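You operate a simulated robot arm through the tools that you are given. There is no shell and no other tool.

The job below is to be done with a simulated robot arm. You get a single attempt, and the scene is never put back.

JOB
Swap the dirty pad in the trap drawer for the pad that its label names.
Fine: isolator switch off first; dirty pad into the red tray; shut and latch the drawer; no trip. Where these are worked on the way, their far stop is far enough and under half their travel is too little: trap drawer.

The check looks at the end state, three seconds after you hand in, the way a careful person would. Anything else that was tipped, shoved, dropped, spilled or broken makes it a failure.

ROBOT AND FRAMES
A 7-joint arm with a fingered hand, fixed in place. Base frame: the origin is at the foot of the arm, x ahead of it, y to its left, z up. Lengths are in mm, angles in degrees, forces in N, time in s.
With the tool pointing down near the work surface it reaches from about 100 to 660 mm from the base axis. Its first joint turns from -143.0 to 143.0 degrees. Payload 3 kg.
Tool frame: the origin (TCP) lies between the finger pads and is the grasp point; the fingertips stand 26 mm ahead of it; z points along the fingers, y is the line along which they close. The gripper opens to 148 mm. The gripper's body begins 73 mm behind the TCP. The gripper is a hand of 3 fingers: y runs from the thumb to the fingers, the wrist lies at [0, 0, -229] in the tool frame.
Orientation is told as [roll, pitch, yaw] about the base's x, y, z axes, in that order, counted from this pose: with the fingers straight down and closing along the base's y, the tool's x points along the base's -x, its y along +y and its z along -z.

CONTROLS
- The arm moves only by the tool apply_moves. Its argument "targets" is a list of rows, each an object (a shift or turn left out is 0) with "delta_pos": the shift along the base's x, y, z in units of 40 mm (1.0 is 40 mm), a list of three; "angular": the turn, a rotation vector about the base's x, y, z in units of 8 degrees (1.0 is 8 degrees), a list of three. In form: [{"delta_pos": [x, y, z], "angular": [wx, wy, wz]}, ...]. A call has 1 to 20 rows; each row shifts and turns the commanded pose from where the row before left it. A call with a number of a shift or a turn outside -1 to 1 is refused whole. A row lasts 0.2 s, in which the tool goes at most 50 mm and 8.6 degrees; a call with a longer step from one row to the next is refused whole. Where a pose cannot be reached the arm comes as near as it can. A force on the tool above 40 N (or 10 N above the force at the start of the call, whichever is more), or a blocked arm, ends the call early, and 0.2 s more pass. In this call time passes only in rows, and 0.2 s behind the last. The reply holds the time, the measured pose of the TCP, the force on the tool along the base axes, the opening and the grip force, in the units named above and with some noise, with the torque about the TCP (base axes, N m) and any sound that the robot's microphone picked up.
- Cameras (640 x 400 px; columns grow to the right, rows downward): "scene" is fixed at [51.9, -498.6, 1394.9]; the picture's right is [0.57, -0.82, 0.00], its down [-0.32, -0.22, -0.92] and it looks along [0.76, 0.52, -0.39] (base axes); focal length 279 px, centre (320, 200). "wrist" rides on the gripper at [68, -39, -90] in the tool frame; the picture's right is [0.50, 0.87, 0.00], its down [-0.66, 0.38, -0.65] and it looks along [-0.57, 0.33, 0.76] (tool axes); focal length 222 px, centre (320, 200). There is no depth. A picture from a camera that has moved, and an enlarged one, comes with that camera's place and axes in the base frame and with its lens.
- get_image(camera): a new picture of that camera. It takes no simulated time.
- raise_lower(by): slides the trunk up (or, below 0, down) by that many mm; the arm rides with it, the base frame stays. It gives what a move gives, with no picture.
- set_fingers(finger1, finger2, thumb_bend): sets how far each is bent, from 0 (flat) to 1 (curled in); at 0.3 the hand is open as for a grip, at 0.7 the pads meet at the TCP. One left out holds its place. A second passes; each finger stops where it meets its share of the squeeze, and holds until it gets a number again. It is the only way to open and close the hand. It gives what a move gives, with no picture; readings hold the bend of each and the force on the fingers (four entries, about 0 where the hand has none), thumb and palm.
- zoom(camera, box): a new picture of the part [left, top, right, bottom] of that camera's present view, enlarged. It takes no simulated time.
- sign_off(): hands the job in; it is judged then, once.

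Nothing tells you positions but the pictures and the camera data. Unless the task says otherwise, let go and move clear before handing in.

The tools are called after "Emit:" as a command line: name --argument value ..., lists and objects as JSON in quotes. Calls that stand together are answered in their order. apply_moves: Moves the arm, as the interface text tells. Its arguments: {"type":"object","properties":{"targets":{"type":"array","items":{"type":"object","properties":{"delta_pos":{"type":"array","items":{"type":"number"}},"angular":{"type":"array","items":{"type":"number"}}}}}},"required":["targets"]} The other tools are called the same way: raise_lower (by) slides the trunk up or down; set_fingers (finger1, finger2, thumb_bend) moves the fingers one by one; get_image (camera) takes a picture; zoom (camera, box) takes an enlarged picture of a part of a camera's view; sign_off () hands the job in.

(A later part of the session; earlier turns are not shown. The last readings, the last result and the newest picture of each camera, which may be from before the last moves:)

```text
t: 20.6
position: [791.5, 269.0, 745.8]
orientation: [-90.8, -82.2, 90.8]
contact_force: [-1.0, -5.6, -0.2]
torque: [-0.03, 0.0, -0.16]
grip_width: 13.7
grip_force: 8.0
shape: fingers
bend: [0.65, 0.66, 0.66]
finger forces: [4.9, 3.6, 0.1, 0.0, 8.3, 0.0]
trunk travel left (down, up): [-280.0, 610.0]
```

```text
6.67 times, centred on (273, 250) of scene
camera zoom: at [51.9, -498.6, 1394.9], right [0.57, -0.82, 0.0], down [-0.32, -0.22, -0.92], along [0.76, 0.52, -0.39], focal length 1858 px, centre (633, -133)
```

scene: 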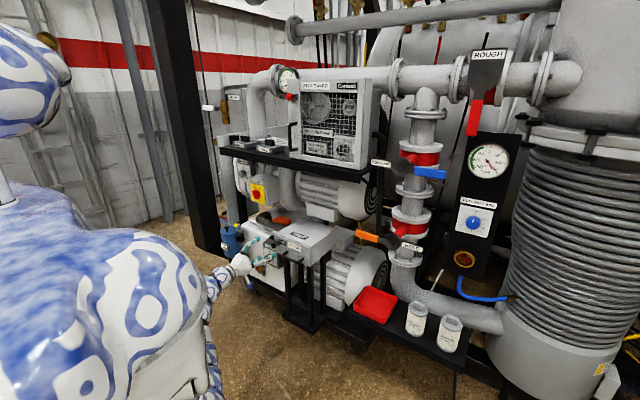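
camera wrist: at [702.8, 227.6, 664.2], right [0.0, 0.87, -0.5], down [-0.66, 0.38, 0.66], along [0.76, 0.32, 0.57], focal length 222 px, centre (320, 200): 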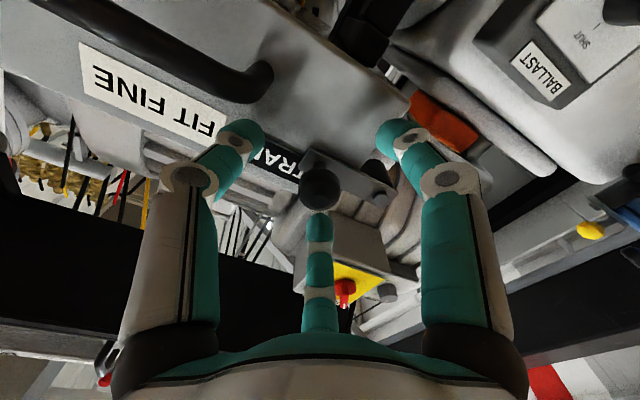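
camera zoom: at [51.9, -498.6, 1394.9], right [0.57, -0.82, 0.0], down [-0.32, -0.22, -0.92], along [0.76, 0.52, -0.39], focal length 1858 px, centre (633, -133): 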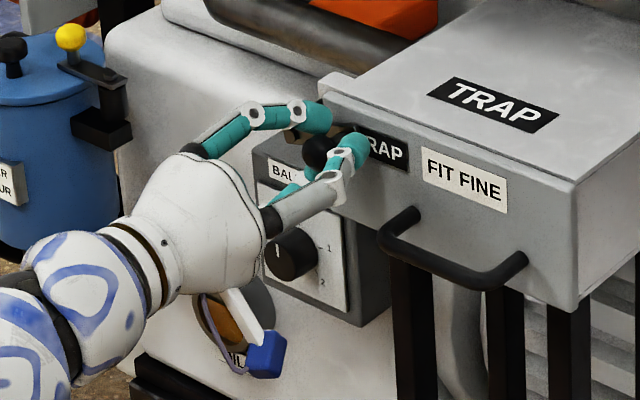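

The latch swings up freely. I'll carry on along the arc to about 88°.

Emit:
apply_moves --targets '[{"delta_pos": [0, 0.0625, 0.1725], "angular": [-0.5, 0, 0]}, {"delta_pos": [0, 0.085, 0.16], "angular": [-0.5, 0, 0]}, {"delta_pos": [0, 0.1075, 0.145], "angular": [-0.5, 0, 0]}, {"delta_pos": [0, 0.125, 0.13], "angular": [-0.5, 0, 0]}]'

Emit:
apply_moves --targets '[{"delta_pos": [0, 0.1425, 0.1125], "angular": [-0.5, 0, 0]}, {"delta_pos": [0, 0.1575, 0.09], "angular": [-0.5, 0, 0]}, {"delta_pos": [0, 0.1675, 0.07], "angular": [-0.5, 0, 0]}, {"delta_pos": [0, 0.1775, 0.0425], "angular": [-0.5, 0, 0]}, {"delta_pos": [0, 0.18, 0.02], "angular": [-0.5, 0, 0]}]'

Emit:
zoom --camera "scene" --box '[225, 220, 321, 280]'

Emit:
get_image --camera "wrist"

```text
t: 21.6
position: [792.5, 282.6, 770.8]
orientation: [-90.2, -66.2, 90.2]
contact_force: [-2.5, -3.7, 0.6]
torque: [-0.12, 0.03, -0.15]
grip_width: 12.7
grip_force: 9.4
shape: fingers
bend: [0.65, 0.67, 0.66]
finger forces: [7.2, 3.1, 0.0, 0.0, 8.0, 0.0]
trunk travel left (down, up): [-280.0, 610.0]
```

```text
t: 22.8
position: [792.1, 317.6, 784.5]
orientation: [-90.2, -46.3, 90.2]
contact_force: [2.3, -2.7, 8.0]
torque: [-0.18, -0.19, -0.05]
grip_width: 12.7
grip_force: 10.1
shape: fingers
bend: [0.64, 0.68, 0.66]
finger forces: [8.2, 1.8, 0.0, 0.0, 10.9, 0.0]
trunk travel left (down, up): [-280.0, 610.0]
```

```text
6.67 times, centred on (273, 250) of scene
camera zoom: at [51.9, -498.6, 1394.9], right [0.57, -0.82, 0.0], down [-0.32, -0.22, -0.92], along [0.76, 0.52, -0.39], focal length 1858 px, centre (633, -133)
```

zoom: 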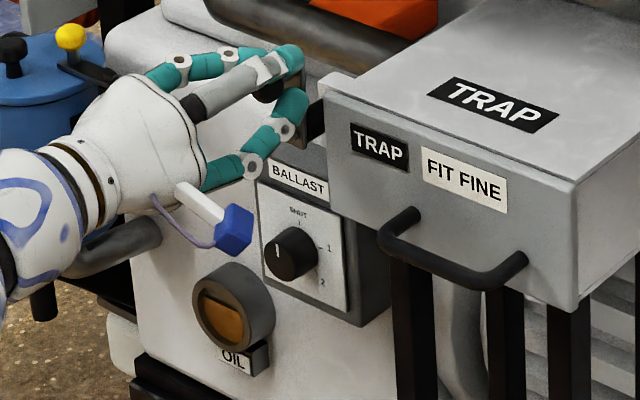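

```text
taken
camera wrist: at [702.9, 242.2, 762.2], right [0.0, 0.28, -0.96], down [-0.66, 0.73, 0.21], along [0.76, 0.63, 0.18], focal length 222 px, centre (320, 200)
```

wrist: 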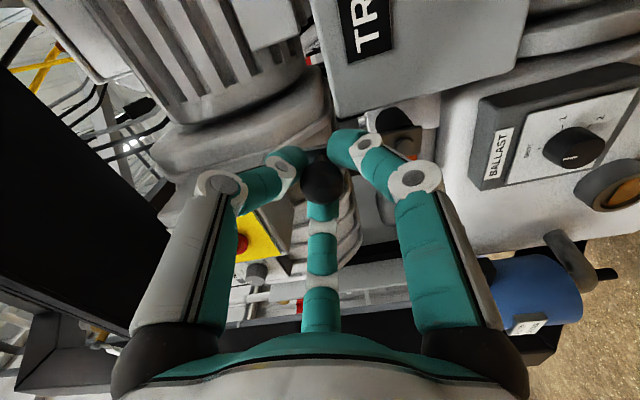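

The latch is upright. I'll nudge it slightly past vertical so it won't fall back, and check for resistance.

Emit:
apply_moves --targets '[{"delta_pos": [0, 0.15, -0.02], "angular": [-0.3, 0, 0]}, {"delta_pos": [0, 0.1, -0.04], "angular": [-0.2, 0, 0]}]'

Emit:
zoom --camera "wrist" --box '[240, 100, 440, 225]'

```text
t: 23.4
position: [792.2, 325.2, 782.8]
orientation: [-90.0, -42.3, 90.2]
contact_force: [-6.2, -11.2, 8.5]
torque: [-0.11, -0.25, -0.31]
grip_width: 15.9
grip_force: 9.3
shape: fingers
bend: [0.64, 0.69, 0.65]
finger forces: [5.8, 0.3, 0.0, 0.1, 13.5, 0.1]
trunk travel left (down, up): [-280.0, 610.0]
```

```text
3.20 times, centred on (340, 162) of wrist
camera zoom: at [703.1, 248.6, 765.2], right [0.0, 0.21, -0.98], down [-0.65, 0.74, 0.16], along [0.76, 0.64, 0.14], focal length 711 px, centre (256, 320)
```

zoom: 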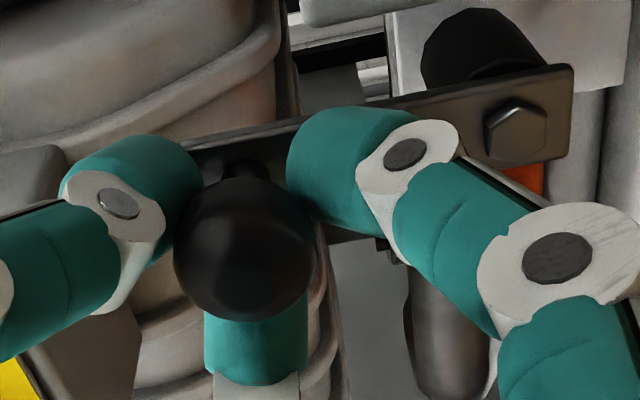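

There's resistance, so the latch is at its upper stop. I'll ease back and release, then see whether it stays up.

Emit:
apply_moves --targets '[{"delta_pos": [0, -0.12, 0.0]}]'

Emit:
set_fingers --finger1 0.5 --finger2 0.5 --thumb_bend 0.5

Emit:
zoom --camera "scene" --box '[225, 220, 321, 280]'

Emit:
get_image --camera "wrist"

```text
t: 23.8
position: [792.3, 322.6, 782.3]
orientation: [-90.1, -42.3, 90.3]
contact_force: [-1.4, -2.1, 9.0]
torque: [-0.17, -0.2, -0.08]
grip_width: 15.4
grip_force: 9.5
shape: fingers
bend: [0.64, 0.69, 0.65]
finger forces: [5.0, 1.8, 0.0, 0.0, 12.1, 0.0]
trunk travel left (down, up): [-280.0, 610.0]
```

```text
t: 24.8
position: [791.4, 323.6, 781.3]
orientation: [-90.1, -42.2, 90.2]
contact_force: [-23.4, 1.8, 2.0]
torque: [0.06, 0.69, -0.23]
grip_width: 52.8
grip_force: 11.4
shape: fingers
bend: [0.54, 0.5, 0.5]
finger forces: [23.7, 0.0, 0.0, 0.0, 0.1, 0.0]
trunk travel left (down, up): [-280.0, 610.0]
```

```text
6.67 times, centred on (273, 250) of scene
camera zoom: at [51.9, -498.6, 1394.9], right [0.57, -0.82, 0.0], down [-0.32, -0.22, -0.92], along [0.76, 0.52, -0.39], focal length 1858 px, centre (633, -133)
```

zoom: 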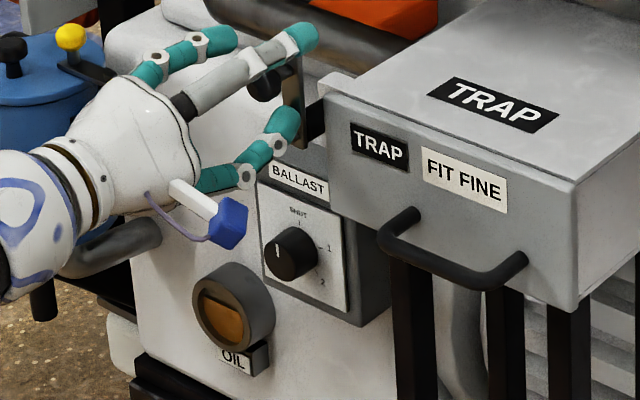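

```text
taken
camera wrist: at [702.2, 246.0, 765.2], right [0.0, 0.21, -0.98], down [-0.66, 0.74, 0.16], along [0.75, 0.64, 0.14], focal length 222 px, centre (320, 200)
```

wrist: 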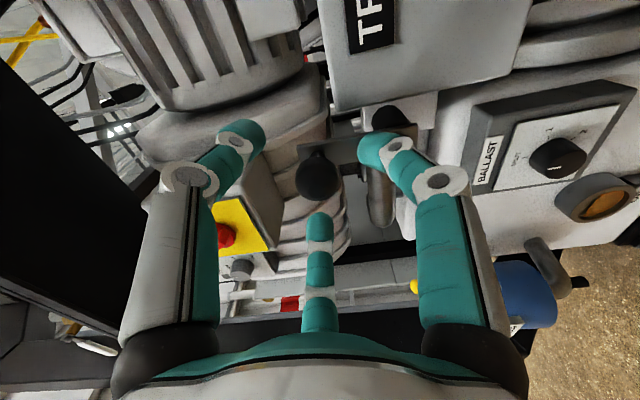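

Finger 1's tip is pressing on the latch bar, so I'll back straight out along −x.

Emit:
apply_moves --targets '[{"delta_pos": [-0.3, 0, 0]}, {"delta_pos": [-0.7, 0, 0]}, {"delta_pos": [-0.8, 0, 0]}]'

Emit:
zoom --camera "scene" --box '[225, 220, 321, 280]'

Emit:
get_image --camera "wrist"

```text
t: 25.6
position: [719.1, 321.8, 782.1]
orientation: [-90.0, -42.3, 90.1]
contact_force: [-0.4, 0.9, 0.5]
torque: [0.01, 0.03, -0.02]
grip_width: 61.7
grip_force: 0.1
shape: fingers
bend: [0.5, 0.5, 0.5]
finger forces: [0.1, 0.0, 0.0, 0.0, 0.0, 0.0]
trunk travel left (down, up): [-280.0, 610.0]
```

```text
6.67 times, centred on (273, 250) of scene
camera zoom: at [51.9, -498.6, 1394.9], right [0.57, -0.82, 0.0], down [-0.32, -0.22, -0.92], along [0.76, 0.52, -0.39], focal length 1858 px, centre (633, -133)
```

zoom: 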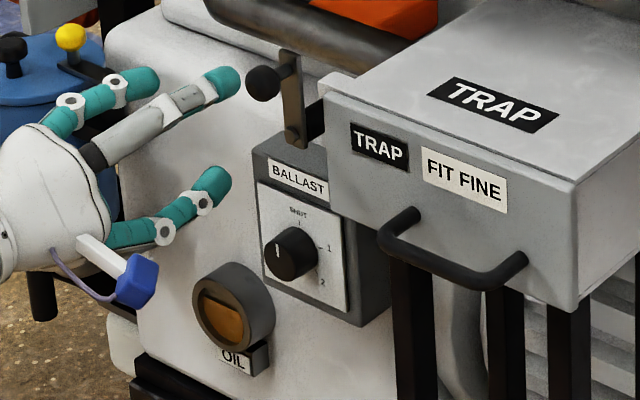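

```text
taken
camera wrist: at [630.8, 245.5, 765.3], right [0.0, 0.21, -0.98], down [-0.65, 0.74, 0.16], along [0.76, 0.64, 0.14], focal length 222 px, centre (320, 200)
```

wrist: 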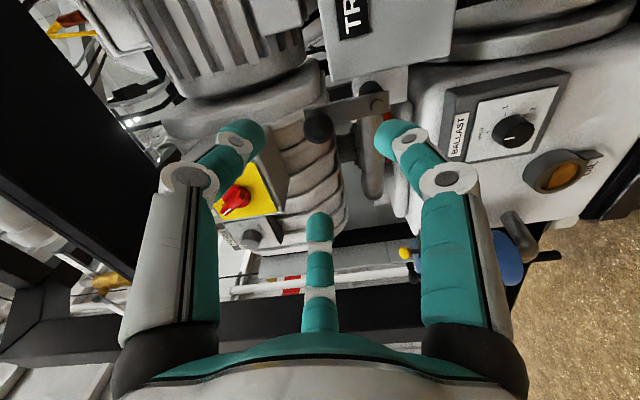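

The latch stays up at its stop. Next is the handle at (795, 168, 702). I'll roll the hand so the thumb is on top and tilt it 30° downward, so the thumb can hook over and behind the bar. I'll stage in front of it first.

Emit:
apply_moves --targets '[{"delta_pos": [-0.2, -0.6, 0], "angular": [-0.875, 0, 0]}, {"delta_pos": [-0.2, -0.6, 0], "angular": [-0.875, 0, 0]}, {"delta_pos": [-0.2, -0.6, 0], "angular": [-0.875, 0, 0]}, {"delta_pos": [0, -0.7, 0], "angular": [-0.875, 0, 0]}, {"delta_pos": [0, -0.7, 0], "angular": [-0.875, 0, 0]}, {"delta_pos": [0, -0.65, 0], "angular": [-0.9, 0, 0]}]'

Emit:
apply_moves --targets '[{"delta_pos": [0, 0, -0.3], "angular": [0, 0.9375, 0]}, {"delta_pos": [0, 0, -0.3], "angular": [0, 0.9375, 0]}, {"delta_pos": [0, 0, -0.3], "angular": [0, 0.9375, 0]}, {"delta_pos": [0, 0, -0.3], "angular": [0, 0.9375, 0]}]'

Emit:
get_image --camera "wrist"

Emit:
get_image --camera "scene"

```text
t: 27.0
position: [695.3, 166.4, 779.5]
orientation: [-89.9, 0.1, 90.1]
contact_force: [-0.1, -0.6, -0.6]
torque: [0.0, 0.02, 0.01]
grip_width: 61.8
grip_force: 0.1
shape: fingers
bend: [0.5, 0.5, 0.5]
finger forces: [0.0, 0.1, 0.0, 0.0, 0.0, 0.0]
trunk travel left (down, up): [-280.0, 610.0]
```

```text
t: 28.0
position: [695.6, 167.1, 730.6]
orientation: [-59.9, 0.0, 90.0]
contact_force: [0.0, -0.1, 0.1]
torque: [0.01, -0.01, -0.03]
grip_width: 61.8
grip_force: 0.1
shape: fingers
bend: [0.5, 0.5, 0.5]
finger forces: [0.1, 0.0, 0.0, 0.0, 0.0, 0.1]
trunk travel left (down, up): [-280.0, 610.0]
```

```text
taken
camera wrist: at [638.1, 99.8, 809.9], right [-0.43, -0.5, -0.75], down [-0.76, 0.65, 0.0], along [0.49, 0.57, -0.66], focal length 222 px, centre (320, 200)
```

wrist: 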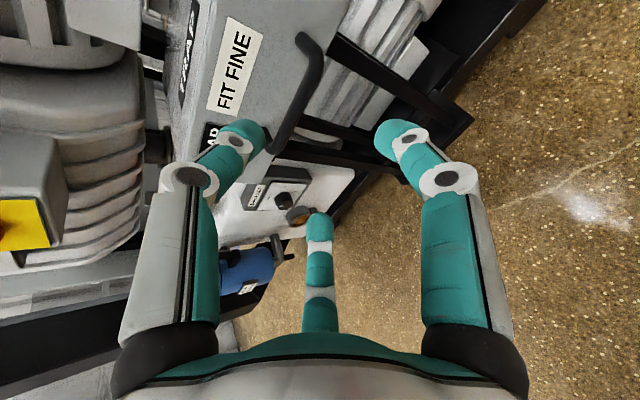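

```text
taken
```

scene: 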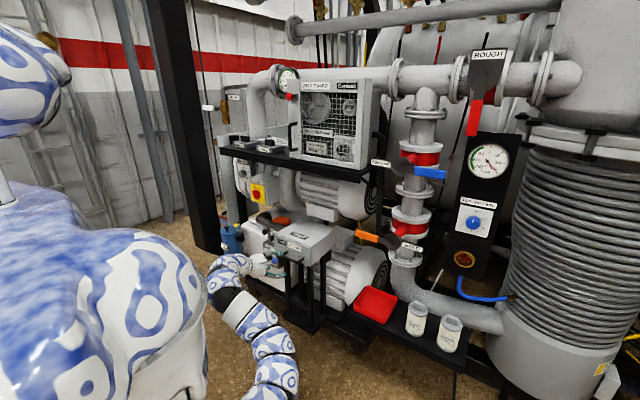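

The hand is staged with the thumb on top. I'll zoom to get the handle position precisely.

Emit:
zoom --camera "wrist" --box '[200, 10, 400, 135]'

Emit:
zoom --camera "scene" --box '[235, 225, 331, 285]'

```text
3.20 times, centred on (300, 72) of wrist
camera zoom: at [638.1, 99.8, 809.9], right [-0.43, -0.5, -0.75], down [-0.76, 0.65, 0.0], along [0.49, 0.57, -0.66], focal length 711 px, centre (384, 608)
```

zoom: 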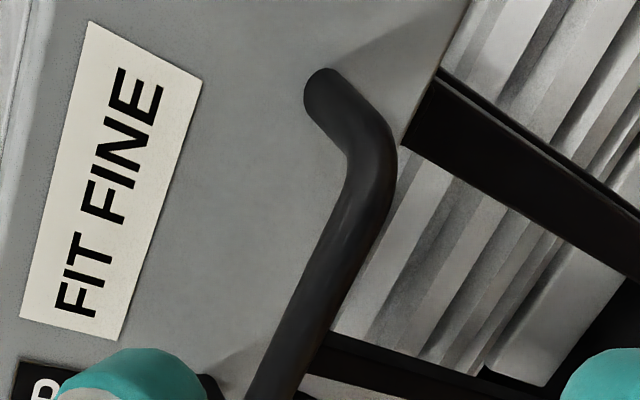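

```text
6.67 times, centred on (283, 255) of scene
camera zoom: at [51.9, -498.6, 1394.9], right [0.57, -0.82, 0.0], down [-0.32, -0.22, -0.92], along [0.76, 0.52, -0.39], focal length 1858 px, centre (567, -167)
```

zoom: 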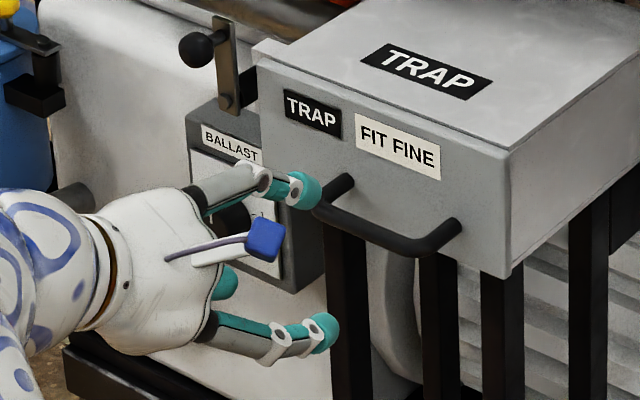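

The handle bar is confirmed at (795, 168, 703). I'll advance so it sits between the thumb (above) and the fingers (below).

Emit:
apply_moves --targets '[{"delta_pos": [0.8, 0.01, -0.2]}, {"delta_pos": [0.7, 0, -0.2]}, {"delta_pos": [0.5, 0, -0.2]}, {"delta_pos": [0.37, 0, -0.15]}]'

Emit:
zoom --camera "scene" --box '[235, 225, 331, 285]'

Emit:
get_image --camera "wrist"

```text
t: 29.0
position: [787.2, 170.6, 705.9]
orientation: [-60.1, -0.1, 90.1]
contact_force: [-27.7, 0.4, 9.1]
torque: [-0.04, -0.65, -0.14]
grip_width: 48.8
grip_force: 13.7
shape: fingers
bend: [0.5, 0.5, 0.55]
finger forces: [0.1, 0.0, 0.0, 0.0, 26.8, 0.1]
trunk travel left (down, up): [-280.0, 610.0]
```

```text
6.67 times, centred on (283, 255) of scene
camera zoom: at [51.9, -498.6, 1394.9], right [0.57, -0.82, 0.0], down [-0.32, -0.22, -0.92], along [0.76, 0.52, -0.39], focal length 1858 px, centre (567, -167)
```

zoom: 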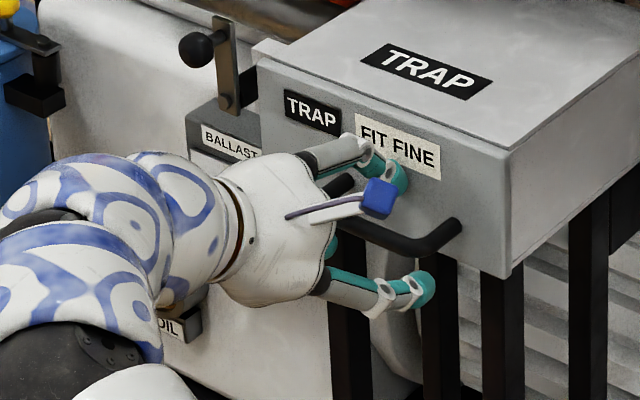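

```text
taken
camera wrist: at [730.2, 101.5, 783.5], right [-0.43, -0.5, -0.75], down [-0.76, 0.65, 0.0], along [0.49, 0.57, -0.66], focal length 222 px, centre (320, 200)
```

wrist: 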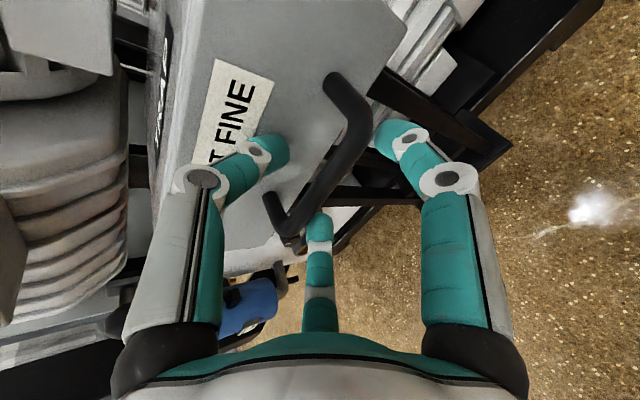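

The thumb tip is touching the drawer panel, so I'll back off a few mm and close round the bar.

Emit:
apply_moves --targets '[{"delta_pos": [-0.15, 0, -0.05]}]'

Emit:
set_fingers --thumb_bend 0.75

Emit:
get_image --camera "wrist"

Emit:
zoom --camera "scene" --box '[235, 225, 331, 285]'

```text
t: 29.4
position: [783.9, 168.1, 700.8]
orientation: [-59.9, 0.0, 90.2]
contact_force: [-10.5, 3.6, -0.4]
torque: [-0.03, -0.13, 0.19]
grip_width: 52.2
grip_force: 5.2
shape: fingers
bend: [0.5, 0.5, 0.55]
finger forces: [0.1, 0.0, 0.0, 0.0, 10.4, 0.1]
trunk travel left (down, up): [-280.0, 610.0]
```

```text
t: 30.4
position: [784.5, 168.8, 701.6]
orientation: [-60.0, 0.0, 90.1]
contact_force: [0.1, -0.1, -0.1]
torque: [-0.01, -0.03, 0.0]
grip_width: 30.8
grip_force: 0.1
shape: fingers
bend: [0.5, 0.5, 0.75]
finger forces: [0.1, 0.0, 0.1, 0.1, 0.1, 0.1]
trunk travel left (down, up): [-280.0, 610.0]
```

```text
taken
camera wrist: at [726.9, 100.4, 779.7], right [-0.43, -0.5, -0.75], down [-0.76, 0.65, 0.0], along [0.49, 0.57, -0.66], focal length 222 px, centre (320, 200)
```

wrist: 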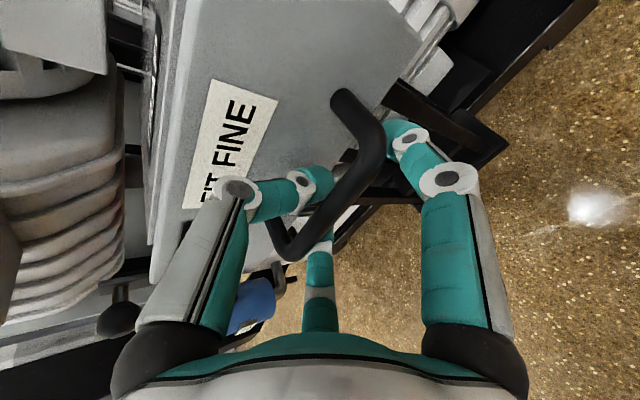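

```text
6.67 times, centred on (283, 255) of scene
camera zoom: at [51.9, -498.6, 1394.9], right [0.57, -0.82, 0.0], down [-0.32, -0.22, -0.92], along [0.76, 0.52, -0.39], focal length 1858 px, centre (567, -167)
```

zoom: 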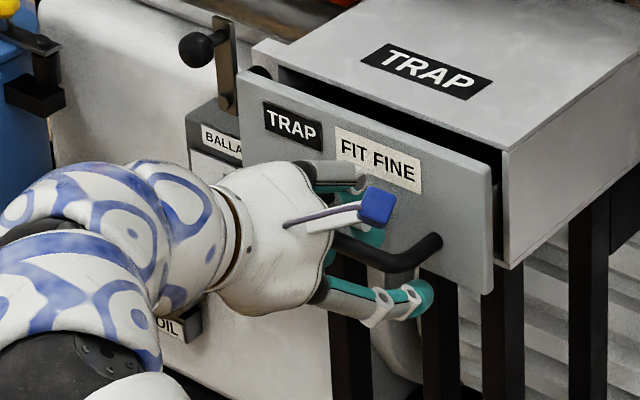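

The thumb curled behind the bar and the drawer has begun to slide out easily. I'll pull it gently along −x.

Emit:
apply_moves --targets '[{"delta_pos": [-0.5, 0, 0]}, {"delta_pos": [-0.5, 0, 0]}, {"delta_pos": [-0.5, 0, 0]}, {"delta_pos": [-0.5, 0, 0]}]'

Emit:
get_image --camera "scene"

Emit:
zoom --camera "scene" --box '[235, 225, 331, 285]'

Emit:
get_image --camera "wrist"

```text
t: 31.4
position: [704.7, 169.1, 700.5]
orientation: [-59.8, -0.1, 90.2]
contact_force: [-0.7, 0.6, 0.4]
torque: [0.0, 0.03, -0.03]
grip_width: 30.8
grip_force: 0.1
shape: fingers
bend: [0.5, 0.5, 0.75]
finger forces: [0.0, 0.0, 0.0, 0.0, 0.1, 0.0]
trunk travel left (down, up): [-280.0, 610.0]
```

```text
taken
```

scene: 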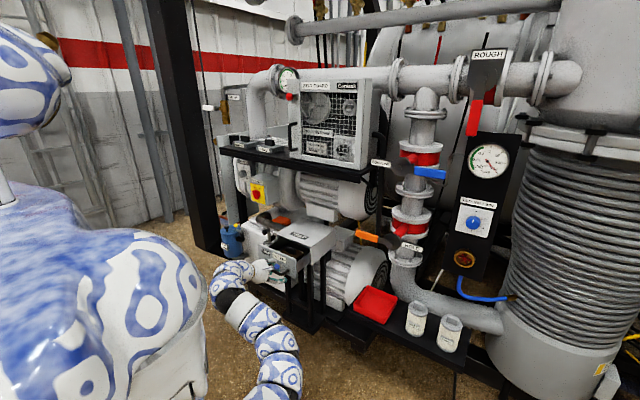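

```text
6.67 times, centred on (283, 255) of scene
camera zoom: at [51.9, -498.6, 1394.9], right [0.57, -0.82, 0.0], down [-0.32, -0.22, -0.92], along [0.76, 0.52, -0.39], focal length 1858 px, centre (567, -167)
```

zoom: 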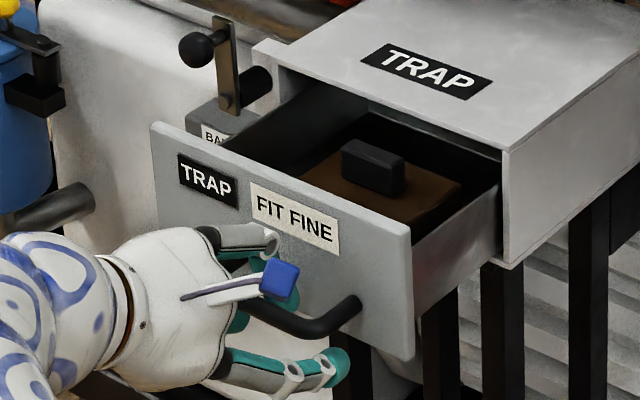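

```text
taken
camera wrist: at [647.2, 101.1, 778.4], right [-0.43, -0.5, -0.75], down [-0.76, 0.65, 0.0], along [0.49, 0.57, -0.66], focal length 222 px, centre (320, 200)
```

wrist: 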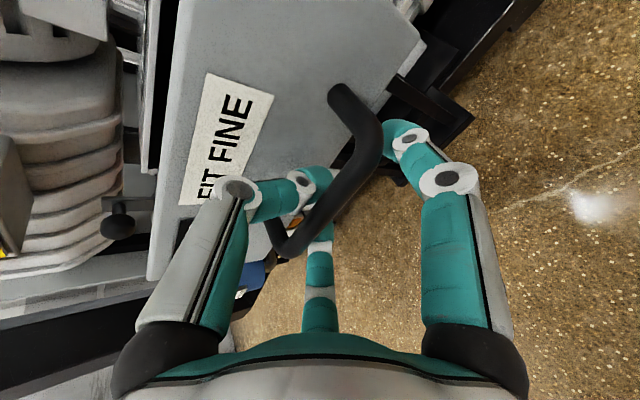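

The brown dirty pad with a dark grip is in the drawer. I'll keep pulling until the stop.

Emit:
apply_moves --targets '[{"delta_pos": [-0.4, 0, 0]}, {"delta_pos": [-0.4, 0, 0]}, {"delta_pos": [-0.4, 0, 0]}]'

Emit:
zoom --camera "scene" --box '[235, 225, 331, 285]'

```text
t: 32.2
position: [655.6, 168.1, 700.0]
orientation: [-59.9, 0.0, 90.0]
contact_force: [0.3, 0.8, 0.5]
torque: [0.0, -0.01, 0.01]
grip_width: 30.9
grip_force: 0.2
shape: fingers
bend: [0.5, 0.5, 0.75]
finger forces: [0.0, 0.0, 0.0, 0.0, 0.2, 0.0]
trunk travel left (down, up): [-280.0, 610.0]
```

```text
6.67 times, centred on (283, 255) of scene
camera zoom: at [51.9, -498.6, 1394.9], right [0.57, -0.82, 0.0], down [-0.32, -0.22, -0.92], along [0.76, 0.52, -0.39], focal length 1858 px, centre (567, -167)
```

zoom: 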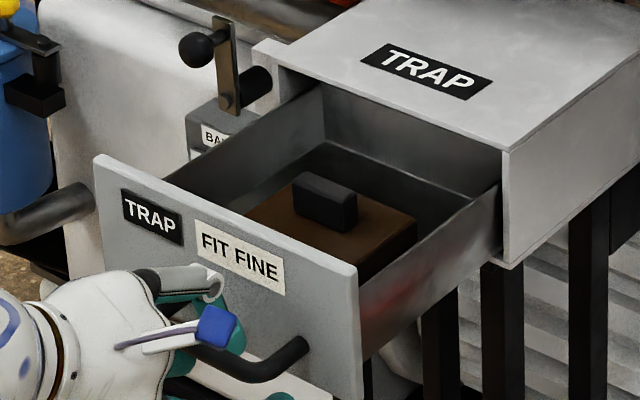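

The drawer is well open and the whole pad is accessible. I'll ease it on to the stop.

Emit:
apply_moves --targets '[{"delta_pos": [-0.25, 0, 0]}, {"delta_pos": [-0.25, 0, 0]}, {"delta_pos": [-0.25, 0, 0]}]'

Emit:
zoom --camera "scene" --box '[235, 225, 331, 285]'

```text
t: 33.0
position: [629.2, 165.9, 698.7]
orientation: [-59.9, -0.2, 90.3]
contact_force: [5.7, 1.9, 0.8]
torque: [0.0, -0.03, 0.01]
grip_width: 32.2
grip_force: 2.8
shape: fingers
bend: [0.5, 0.5, 0.73]
finger forces: [0.1, 0.1, 0.0, 0.1, 5.7, 0.1]
out of reach, approached as far as the arm can: row 3
trunk travel left (down, up): [-280.0, 610.0]
```

```text
6.67 times, centred on (283, 255) of scene
camera zoom: at [51.9, -498.6, 1394.9], right [0.57, -0.82, 0.0], down [-0.32, -0.22, -0.92], along [0.76, 0.52, -0.39], focal length 1858 px, centre (567, -167)
```

zoom: 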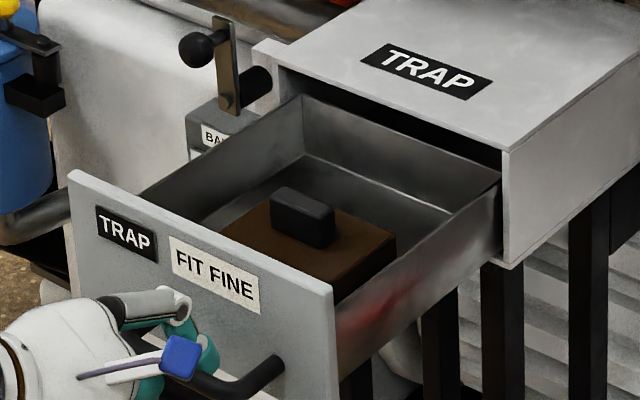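

The drawer is at about 165 mm travel and has met its stop. To free the hand without shoving the drawer back, I'll open the lower fingers wide and ease the thumb a little, then lift it out of the handle.

Emit:
set_fingers --finger1 0.32 --finger2 0.32 --thumb_bend 0.65

Emit:
zoom --camera "scene" --box '[225, 225, 321, 285]'

Emit:
get_image --camera "wrist"

```text
t: 34.0
position: [629.3, 167.2, 698.5]
orientation: [-60.0, -0.3, 90.4]
contact_force: [-0.6, -0.4, 0.1]
torque: [0.01, 0.02, 0.0]
grip_width: 72.2
grip_force: 0.0
shape: fingers
bend: [0.32, 0.32, 0.65]
finger forces: [0.0, 0.1, 0.1, 0.1, 0.1, 0.0]
trunk travel left (down, up): [-280.0, 610.0]
```

```text
6.67 times, centred on (273, 255) of scene
camera zoom: at [51.9, -498.6, 1394.9], right [0.57, -0.82, 0.0], down [-0.32, -0.22, -0.92], along [0.76, 0.52, -0.39], focal length 1858 px, centre (633, -167)
```

zoom: 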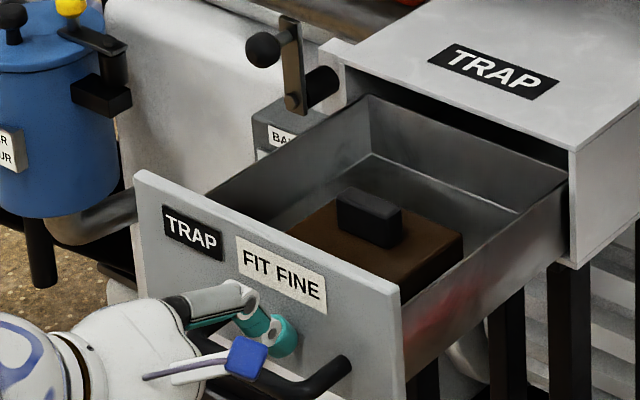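

```text
taken
camera wrist: at [572.2, 99.0, 776.9], right [-0.43, -0.5, -0.75], down [-0.76, 0.65, 0.0], along [0.49, 0.57, -0.66], focal length 222 px, centre (320, 200)
```

wrist: 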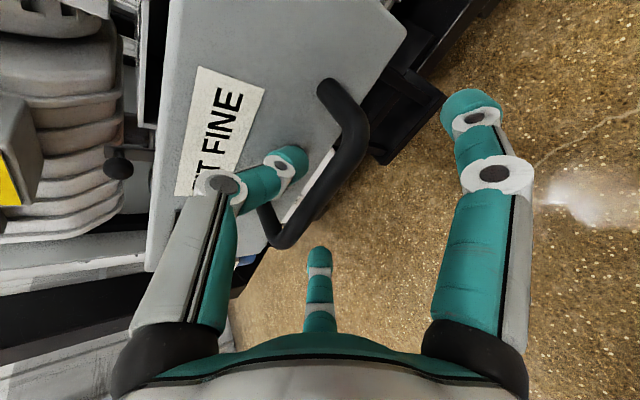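

Now I'll lift straight up, with small steps first.

Emit:
apply_moves --targets '[{"delta_pos": [0, 0, 0.25]}, {"delta_pos": [0, 0, 0.25]}, {"delta_pos": [0, 0, 0.25]}, {"delta_pos": [0, 0, 0.4]}]'

Emit:
zoom --camera "scene" --box '[225, 225, 321, 285]'

```text
t: 35.0
position: [651.0, 166.8, 731.4]
orientation: [-60.1, -0.2, 90.4]
contact_force: [-0.5, -0.2, 0.2]
torque: [0.01, -0.01, -0.01]
grip_width: 72.4
grip_force: 0.0
shape: fingers
bend: [0.32, 0.32, 0.65]
finger forces: [0.0, 0.1, 0.1, 0.0, 0.0, 0.0]
out of reach, approached as far as the arm can: row 1, 2, 3, 4
trunk travel left (down, up): [-280.0, 610.0]
```

```text
6.67 times, centred on (273, 255) of scene
camera zoom: at [51.9, -498.6, 1394.9], right [0.57, -0.82, 0.0], down [-0.32, -0.22, -0.92], along [0.76, 0.52, -0.39], focal length 1858 px, centre (633, -167)
```

zoom: 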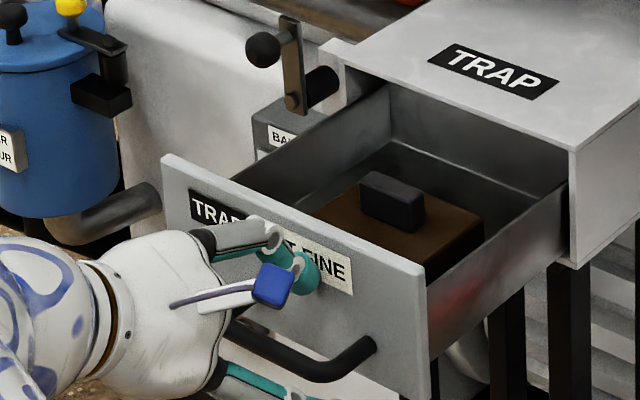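

The arm was at its inner reach limit and slid forward, pushing the drawer in about 20 mm. The thumb is out of the handle now, so I'll use the trunk to lift clear.

Emit:
raise_lower --by 120

Emit:
get_image --camera "scene"

Emit:
zoom --camera "scene" --box '[225, 225, 321, 285]'

Emit:
get_image --camera "wrist"

```text
t: 36.5
position: [650.4, 165.7, 850.1]
orientation: [-60.0, -0.2, 90.4]
contact_force: [0.2, 0.5, 1.1]
torque: [-0.03, 0.01, -0.04]
grip_width: 72.5
grip_force: 0.1
shape: fingers
bend: [0.32, 0.32, 0.65]
finger forces: [0.0, 0.1, 0.0, 0.0, 0.0, 0.0]
trunk travel left (down, up): [-400.0, 490.0]
```

```text
taken
```

scene: 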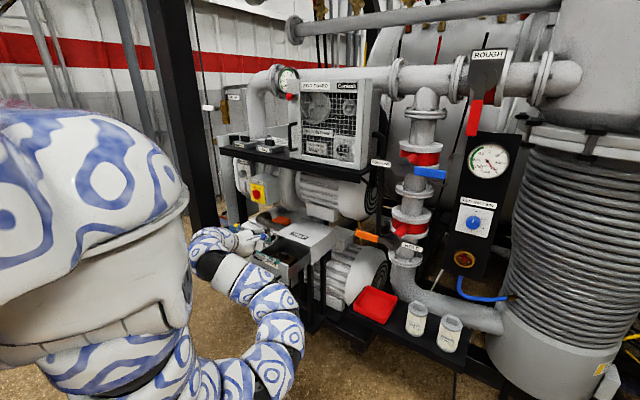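

```text
6.67 times, centred on (273, 255) of scene
camera zoom: at [51.9, -498.6, 1394.9], right [0.57, -0.82, 0.0], down [-0.32, -0.22, -0.92], along [0.76, 0.52, -0.39], focal length 1858 px, centre (633, -167)
```

zoom: 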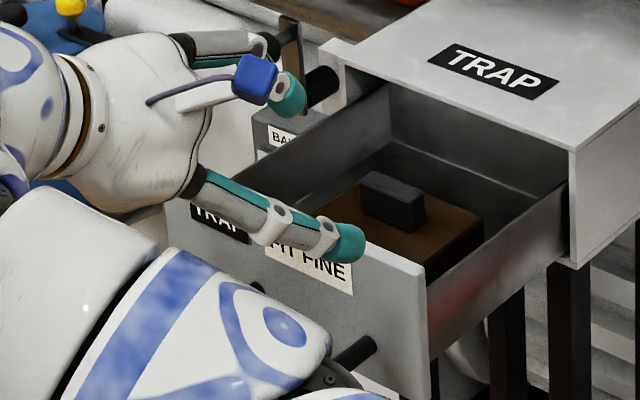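

```text
taken
camera wrist: at [593.2, 98.0, 927.9], right [-0.43, -0.5, -0.75], down [-0.76, 0.65, 0.0], along [0.49, 0.57, -0.66], focal length 222 px, centre (320, 200)
```

wrist: 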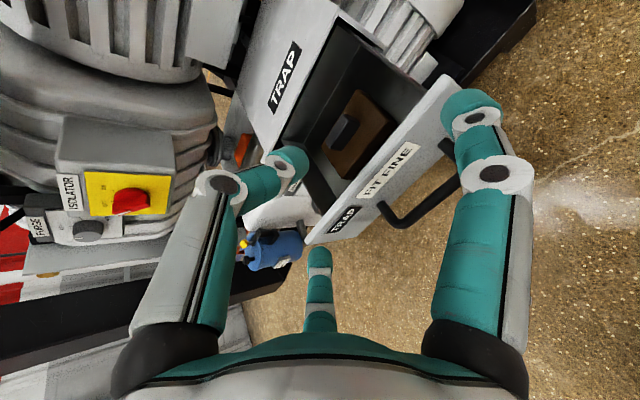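

The drawer is open about 143 of 167 mm and the pad is exposed, with its grip lying along y. I'll steepen the tool to about 70° down, thumb to the far side, and move above the pad while watching clearance to the shelf.

Emit:
apply_moves --targets '[{"delta_pos": [0.5, 0.12, 0], "angular": [0, 1.0, 0]}, {"delta_pos": [0.5, 0.12, 0], "angular": [0, 1.0, 0]}, {"delta_pos": [0.5, 0.12, 0], "angular": [0, 1.0, 0]}]'

Emit:
get_image --camera "scene"

Emit:
get_image --camera "wrist"

```text
t: 37.3
position: [709.9, 181.8, 851.0]
orientation: [-35.8, -0.4, 90.3]
contact_force: [-0.2, -1.1, 0.7]
torque: [0.03, 0.01, -0.02]
grip_width: 72.5
grip_force: 0.0
shape: fingers
bend: [0.32, 0.32, 0.65]
finger forces: [0.1, 0.1, 0.0, 0.1, 0.1, 0.0]
trunk travel left (down, up): [-400.0, 490.0]
```

```text
taken
```

scene: 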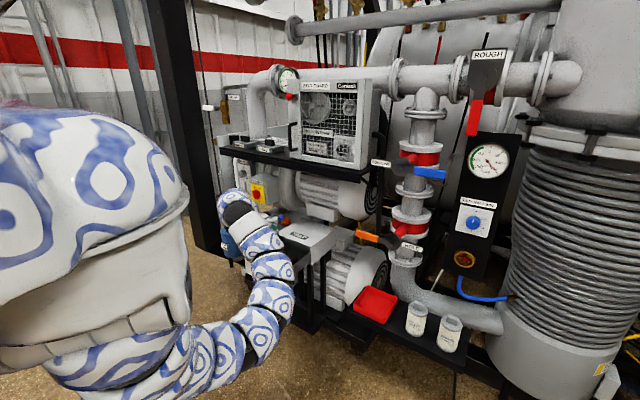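

```text
taken
camera wrist: at [690.1, 113.4, 945.0], right [-0.7, -0.5, -0.51], down [-0.69, 0.65, 0.31], along [0.18, 0.57, -0.8], focal length 222 px, centre (320, 200)
```

wrist: 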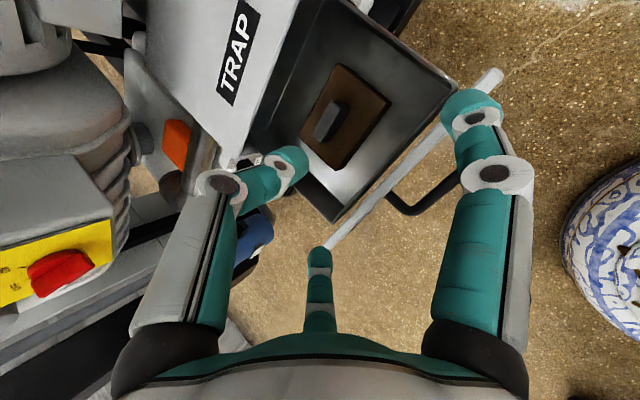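

The arm handles this pose well. I'll zoom for an accurate position of the dirty pad's grip.

Emit:
zoom --camera "wrist" --box '[270, 50, 430, 150]'

Emit:
zoom --camera "scene" --box '[262, 225, 326, 265]'

```text
4.00 times, centred on (350, 100) of wrist
camera zoom: at [690.1, 113.4, 945.0], right [-0.7, -0.5, -0.51], down [-0.69, 0.65, 0.31], along [0.18, 0.57, -0.8], focal length 888 px, centre (200, 600)
```

zoom: 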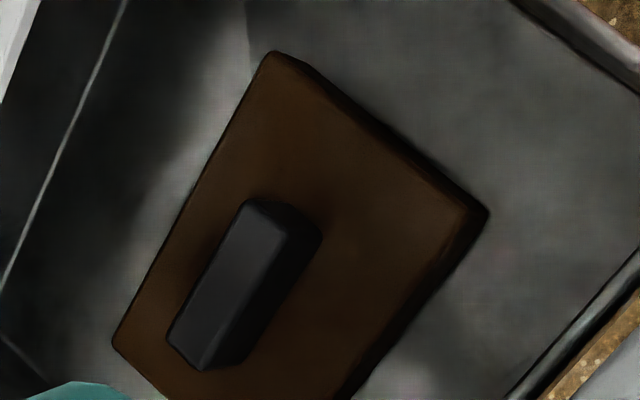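

```text
10.00 times, centred on (294, 245) of scene
camera zoom: at [51.9, -498.6, 1394.9], right [0.57, -0.82, 0.0], down [-0.32, -0.22, -0.92], along [0.76, 0.52, -0.39], focal length 2787 px, centre (580, -250)
```

zoom: 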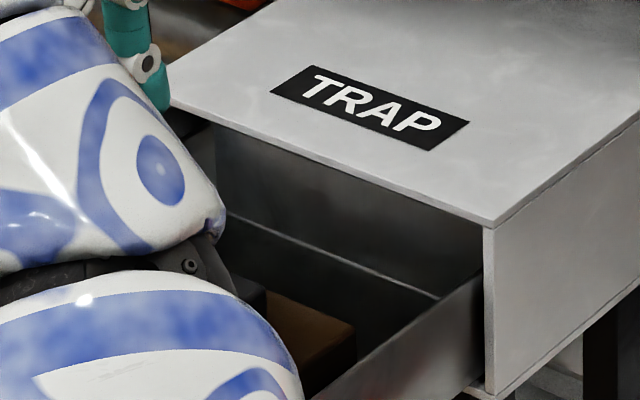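

The dirty pad's slab top is at z≈708, centred at (780, 187). Its grip is about 16×43 mm, centred at (782, 186), with its top at z≈733. I'll set a medium opening, steepen the tool to 80° down, and hover above it.

Emit:
set_fingers --finger1 0.5 --finger2 0.5 --thumb_bend 0.5

Emit:
apply_moves --targets '[{"delta_pos": [0.43, 0.026, -0.35], "angular": [0, 0.8125, 0]}, {"delta_pos": [0.43, 0.026, -0.35], "angular": [0, 0.8125, 0]}, {"delta_pos": [0.43, 0.026, -0.35], "angular": [0, 0.8125, 0]}, {"delta_pos": [0.43, 0.026, -0.35], "angular": [0, 0.8125, 0]}]'

Emit:
get_image --camera "wrist"

Emit:
get_image --camera "scene"

```text
t: 38.3
position: [710.4, 182.3, 849.5]
orientation: [-36.1, -0.3, 90.2]
contact_force: [-0.2, -0.4, -0.2]
torque: [0.03, 0.0, -0.03]
grip_width: 62.2
grip_force: 0.0
shape: fingers
bend: [0.5, 0.5, 0.5]
finger forces: [0.0, 0.0, 0.0, 0.1, 0.1, 0.0]
trunk travel left (down, up): [-400.0, 490.0]
```

```text
t: 39.3
position: [779.1, 186.0, 792.4]
orientation: [-10.0, -0.4, 90.2]
contact_force: [-0.3, 0.2, 0.4]
torque: [0.01, -0.03, 0.03]
grip_width: 62.5
grip_force: 0.0
shape: fingers
bend: [0.5, 0.5, 0.5]
finger forces: [0.0, 0.0, 0.1, 0.1, 0.0, 0.1]
trunk travel left (down, up): [-400.0, 490.0]
```

```text
taken
camera wrist: at [803.2, 117.9, 887.5], right [-0.85, -0.5, -0.15], down [-0.49, 0.65, 0.58], along [-0.19, 0.57, -0.8], focal length 222 px, centre (320, 200)
```

wrist: 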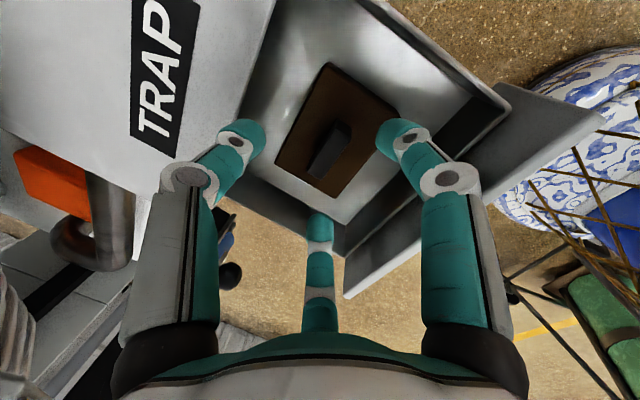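

```text
taken
```

scene: 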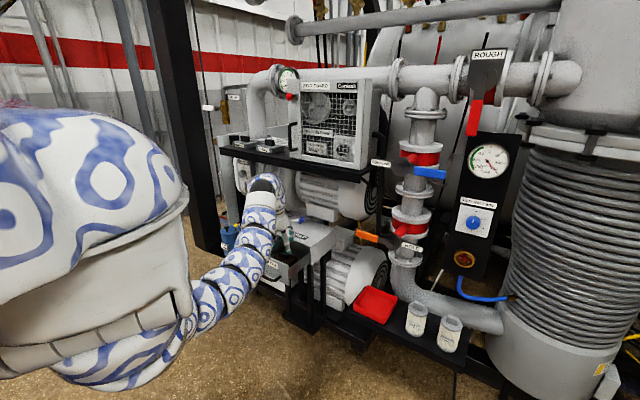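

The knob sits between the fingers below. One more zoom to refine alignment before descending.

Emit:
zoom --camera "wrist" --box '[250, 60, 410, 220]'

```text
2.50 times, centred on (330, 140) of wrist
camera zoom: at [803.2, 117.9, 887.5], right [-0.85, -0.5, -0.15], down [-0.49, 0.65, 0.58], along [-0.19, 0.57, -0.8], focal length 555 px, centre (295, 350)
```

zoom: 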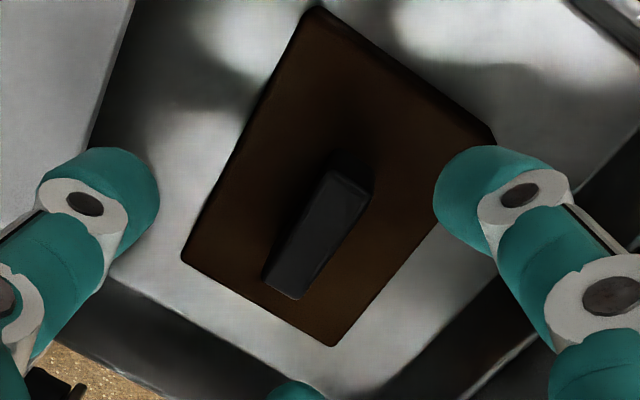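

The knob is at x 776–791, y 168–208 (centre 783.4, 188) and alignment is within about 2 mm. I'll descend to straddle it.

Emit:
apply_moves --targets '[{"delta_pos": [0, 0.05, -0.5]}, {"delta_pos": [0, 0, -0.45]}, {"delta_pos": [0, 0, -0.32]}]'

Emit:
get_image --camera "wrist"

Emit:
zoom --camera "scene" --box '[235, 215, 331, 275]'

```text
t: 40.1
position: [778.7, 186.4, 748.0]
orientation: [-10.4, -0.6, 90.1]
contact_force: [0.1, -0.3, 35.3]
torque: [-0.72, 0.62, -0.13]
grip_width: 58.8
grip_force: 17.7
shape: fingers
bend: [0.49, 0.51, 0.5]
finger forces: [26.5, 9.0, 0.0, 0.0, 0.0, 0.0]
trunk travel left (down, up): [-400.0, 490.0]
```

```text
taken
camera wrist: at [802.4, 118.5, 841.5], right [-0.85, -0.5, -0.16], down [-0.49, 0.65, 0.58], along [-0.19, 0.57, -0.8], focal length 222 px, centre (320, 200)
```

wrist: 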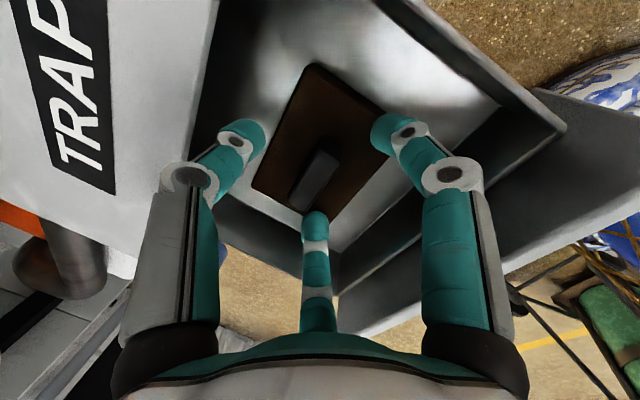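

```text
6.67 times, centred on (283, 245) of scene
camera zoom: at [51.9, -498.6, 1394.9], right [0.57, -0.82, 0.0], down [-0.32, -0.22, -0.92], along [0.76, 0.52, -0.39], focal length 1858 px, centre (567, -100)
```

zoom: 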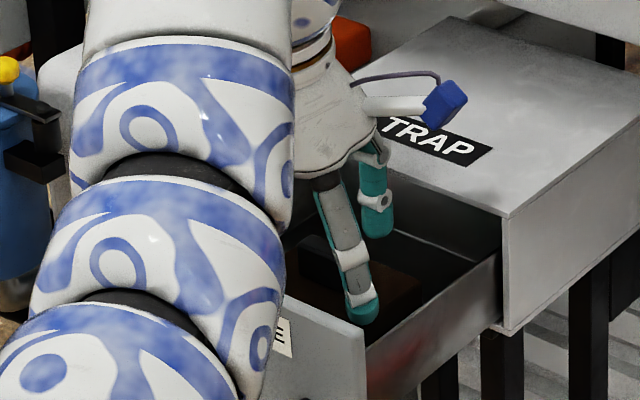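

The finger tips have reached the slab (35 N). I'll lift 5 mm to unload and then close on the grip.

Emit:
apply_moves --targets '[{"delta_pos": [0, 0, 0.13]}]'

Emit:
set_fingers --finger1 0.6 --finger2 0.6 --thumb_bend 0.6

Emit:
get_image --camera "wrist"

```text
t: 40.5
position: [778.8, 186.0, 748.2]
orientation: [-10.0, -0.3, 89.9]
contact_force: [0.2, -0.5, 11.2]
torque: [-0.21, 0.18, -0.02]
grip_width: 59.3
grip_force: 5.5
shape: fingers
bend: [0.5, 0.5, 0.5]
finger forces: [8.5, 2.6, 0.1, 0.0, 0.0, 0.0]
trunk travel left (down, up): [-400.0, 490.0]
```

```text
t: 41.5
position: [779.5, 186.8, 748.6]
orientation: [-10.1, -0.4, 90.1]
contact_force: [0.4, 1.1, -0.5]
torque: [-0.04, 0.02, -0.02]
grip_width: 30.0
grip_force: 0.1
shape: fingers
bend: [0.6, 0.6, 0.6]
finger forces: [0.1, 0.4, 0.1, 0.1, 0.1, 0.0]
trunk travel left (down, up): [-400.0, 490.0]
```

```text
taken
camera wrist: at [803.5, 118.2, 842.5], right [-0.85, -0.5, -0.15], down [-0.49, 0.65, 0.58], along [-0.19, 0.57, -0.8], focal length 222 px, centre (320, 200)
```

wrist: 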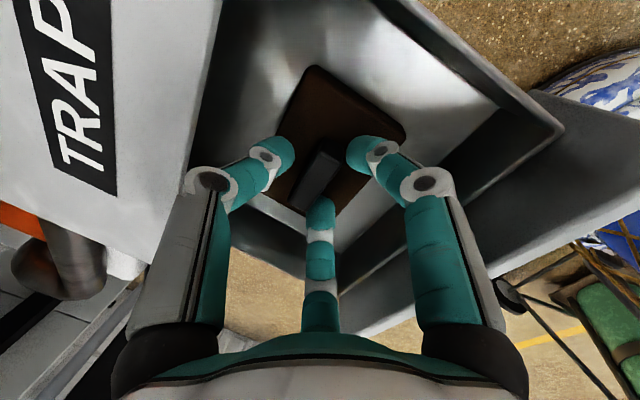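

The fingers are around the grip with no contact. I'll drop 6 mm more for a deeper hold and close fully.

Emit:
apply_moves --targets '[{"delta_pos": [0.02, 0.02, -0.15]}]'

Emit:
set_fingers --finger1 0.75 --finger2 0.75 --thumb_bend 0.75

Emit:
get_image --camera "wrist"

Emit:
zoom --camera "scene" --box '[265, 225, 329, 265]'

```text
t: 41.9
position: [780.0, 188.5, 744.5]
orientation: [-10.3, -0.5, 90.0]
contact_force: [-0.7, -0.7, 12.7]
torque: [-0.14, 0.1, 0.0]
grip_width: 27.9
grip_force: 6.4
shape: fingers
bend: [0.6, 0.6, 0.6]
finger forces: [8.6, 4.4, 0.0, 0.0, 0.0, 0.0]
trunk travel left (down, up): [-400.0, 490.0]
```

```text
t: 42.9
position: [780.8, 188.4, 742.6]
orientation: [-9.9, -0.3, 90.1]
contact_force: [-0.1, 0.8, 0.3]
torque: [-0.02, 0.05, -0.02]
grip_width: 13.0
grip_force: 14.5
shape: fingers
bend: [0.72, 0.72, 0.67]
finger forces: [7.5, 7.4, 0.0, 0.1, 13.6, 0.0]
trunk travel left (down, up): [-400.0, 490.0]
```

```text
taken
camera wrist: at [804.4, 119.0, 836.8], right [-0.85, -0.5, -0.15], down [-0.49, 0.65, 0.58], along [-0.19, 0.57, -0.8], focal length 222 px, centre (320, 200)
```

wrist: 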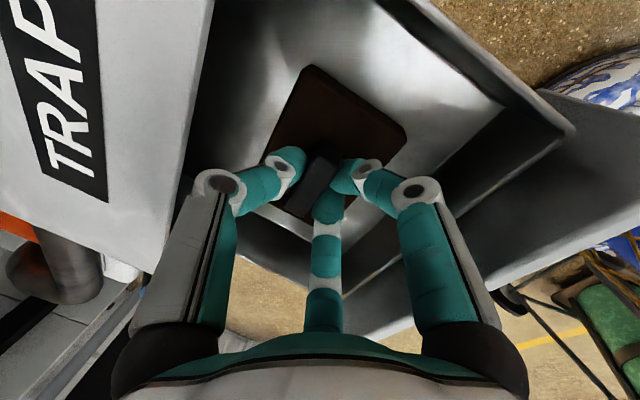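

```text
10.00 times, centred on (297, 245) of scene
camera zoom: at [51.9, -498.6, 1394.9], right [0.57, -0.82, 0.0], down [-0.32, -0.22, -0.92], along [0.76, 0.52, -0.39], focal length 2787 px, centre (550, -250)
```

zoom: 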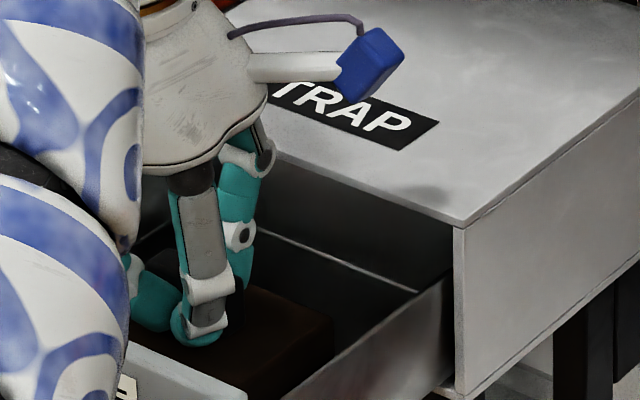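

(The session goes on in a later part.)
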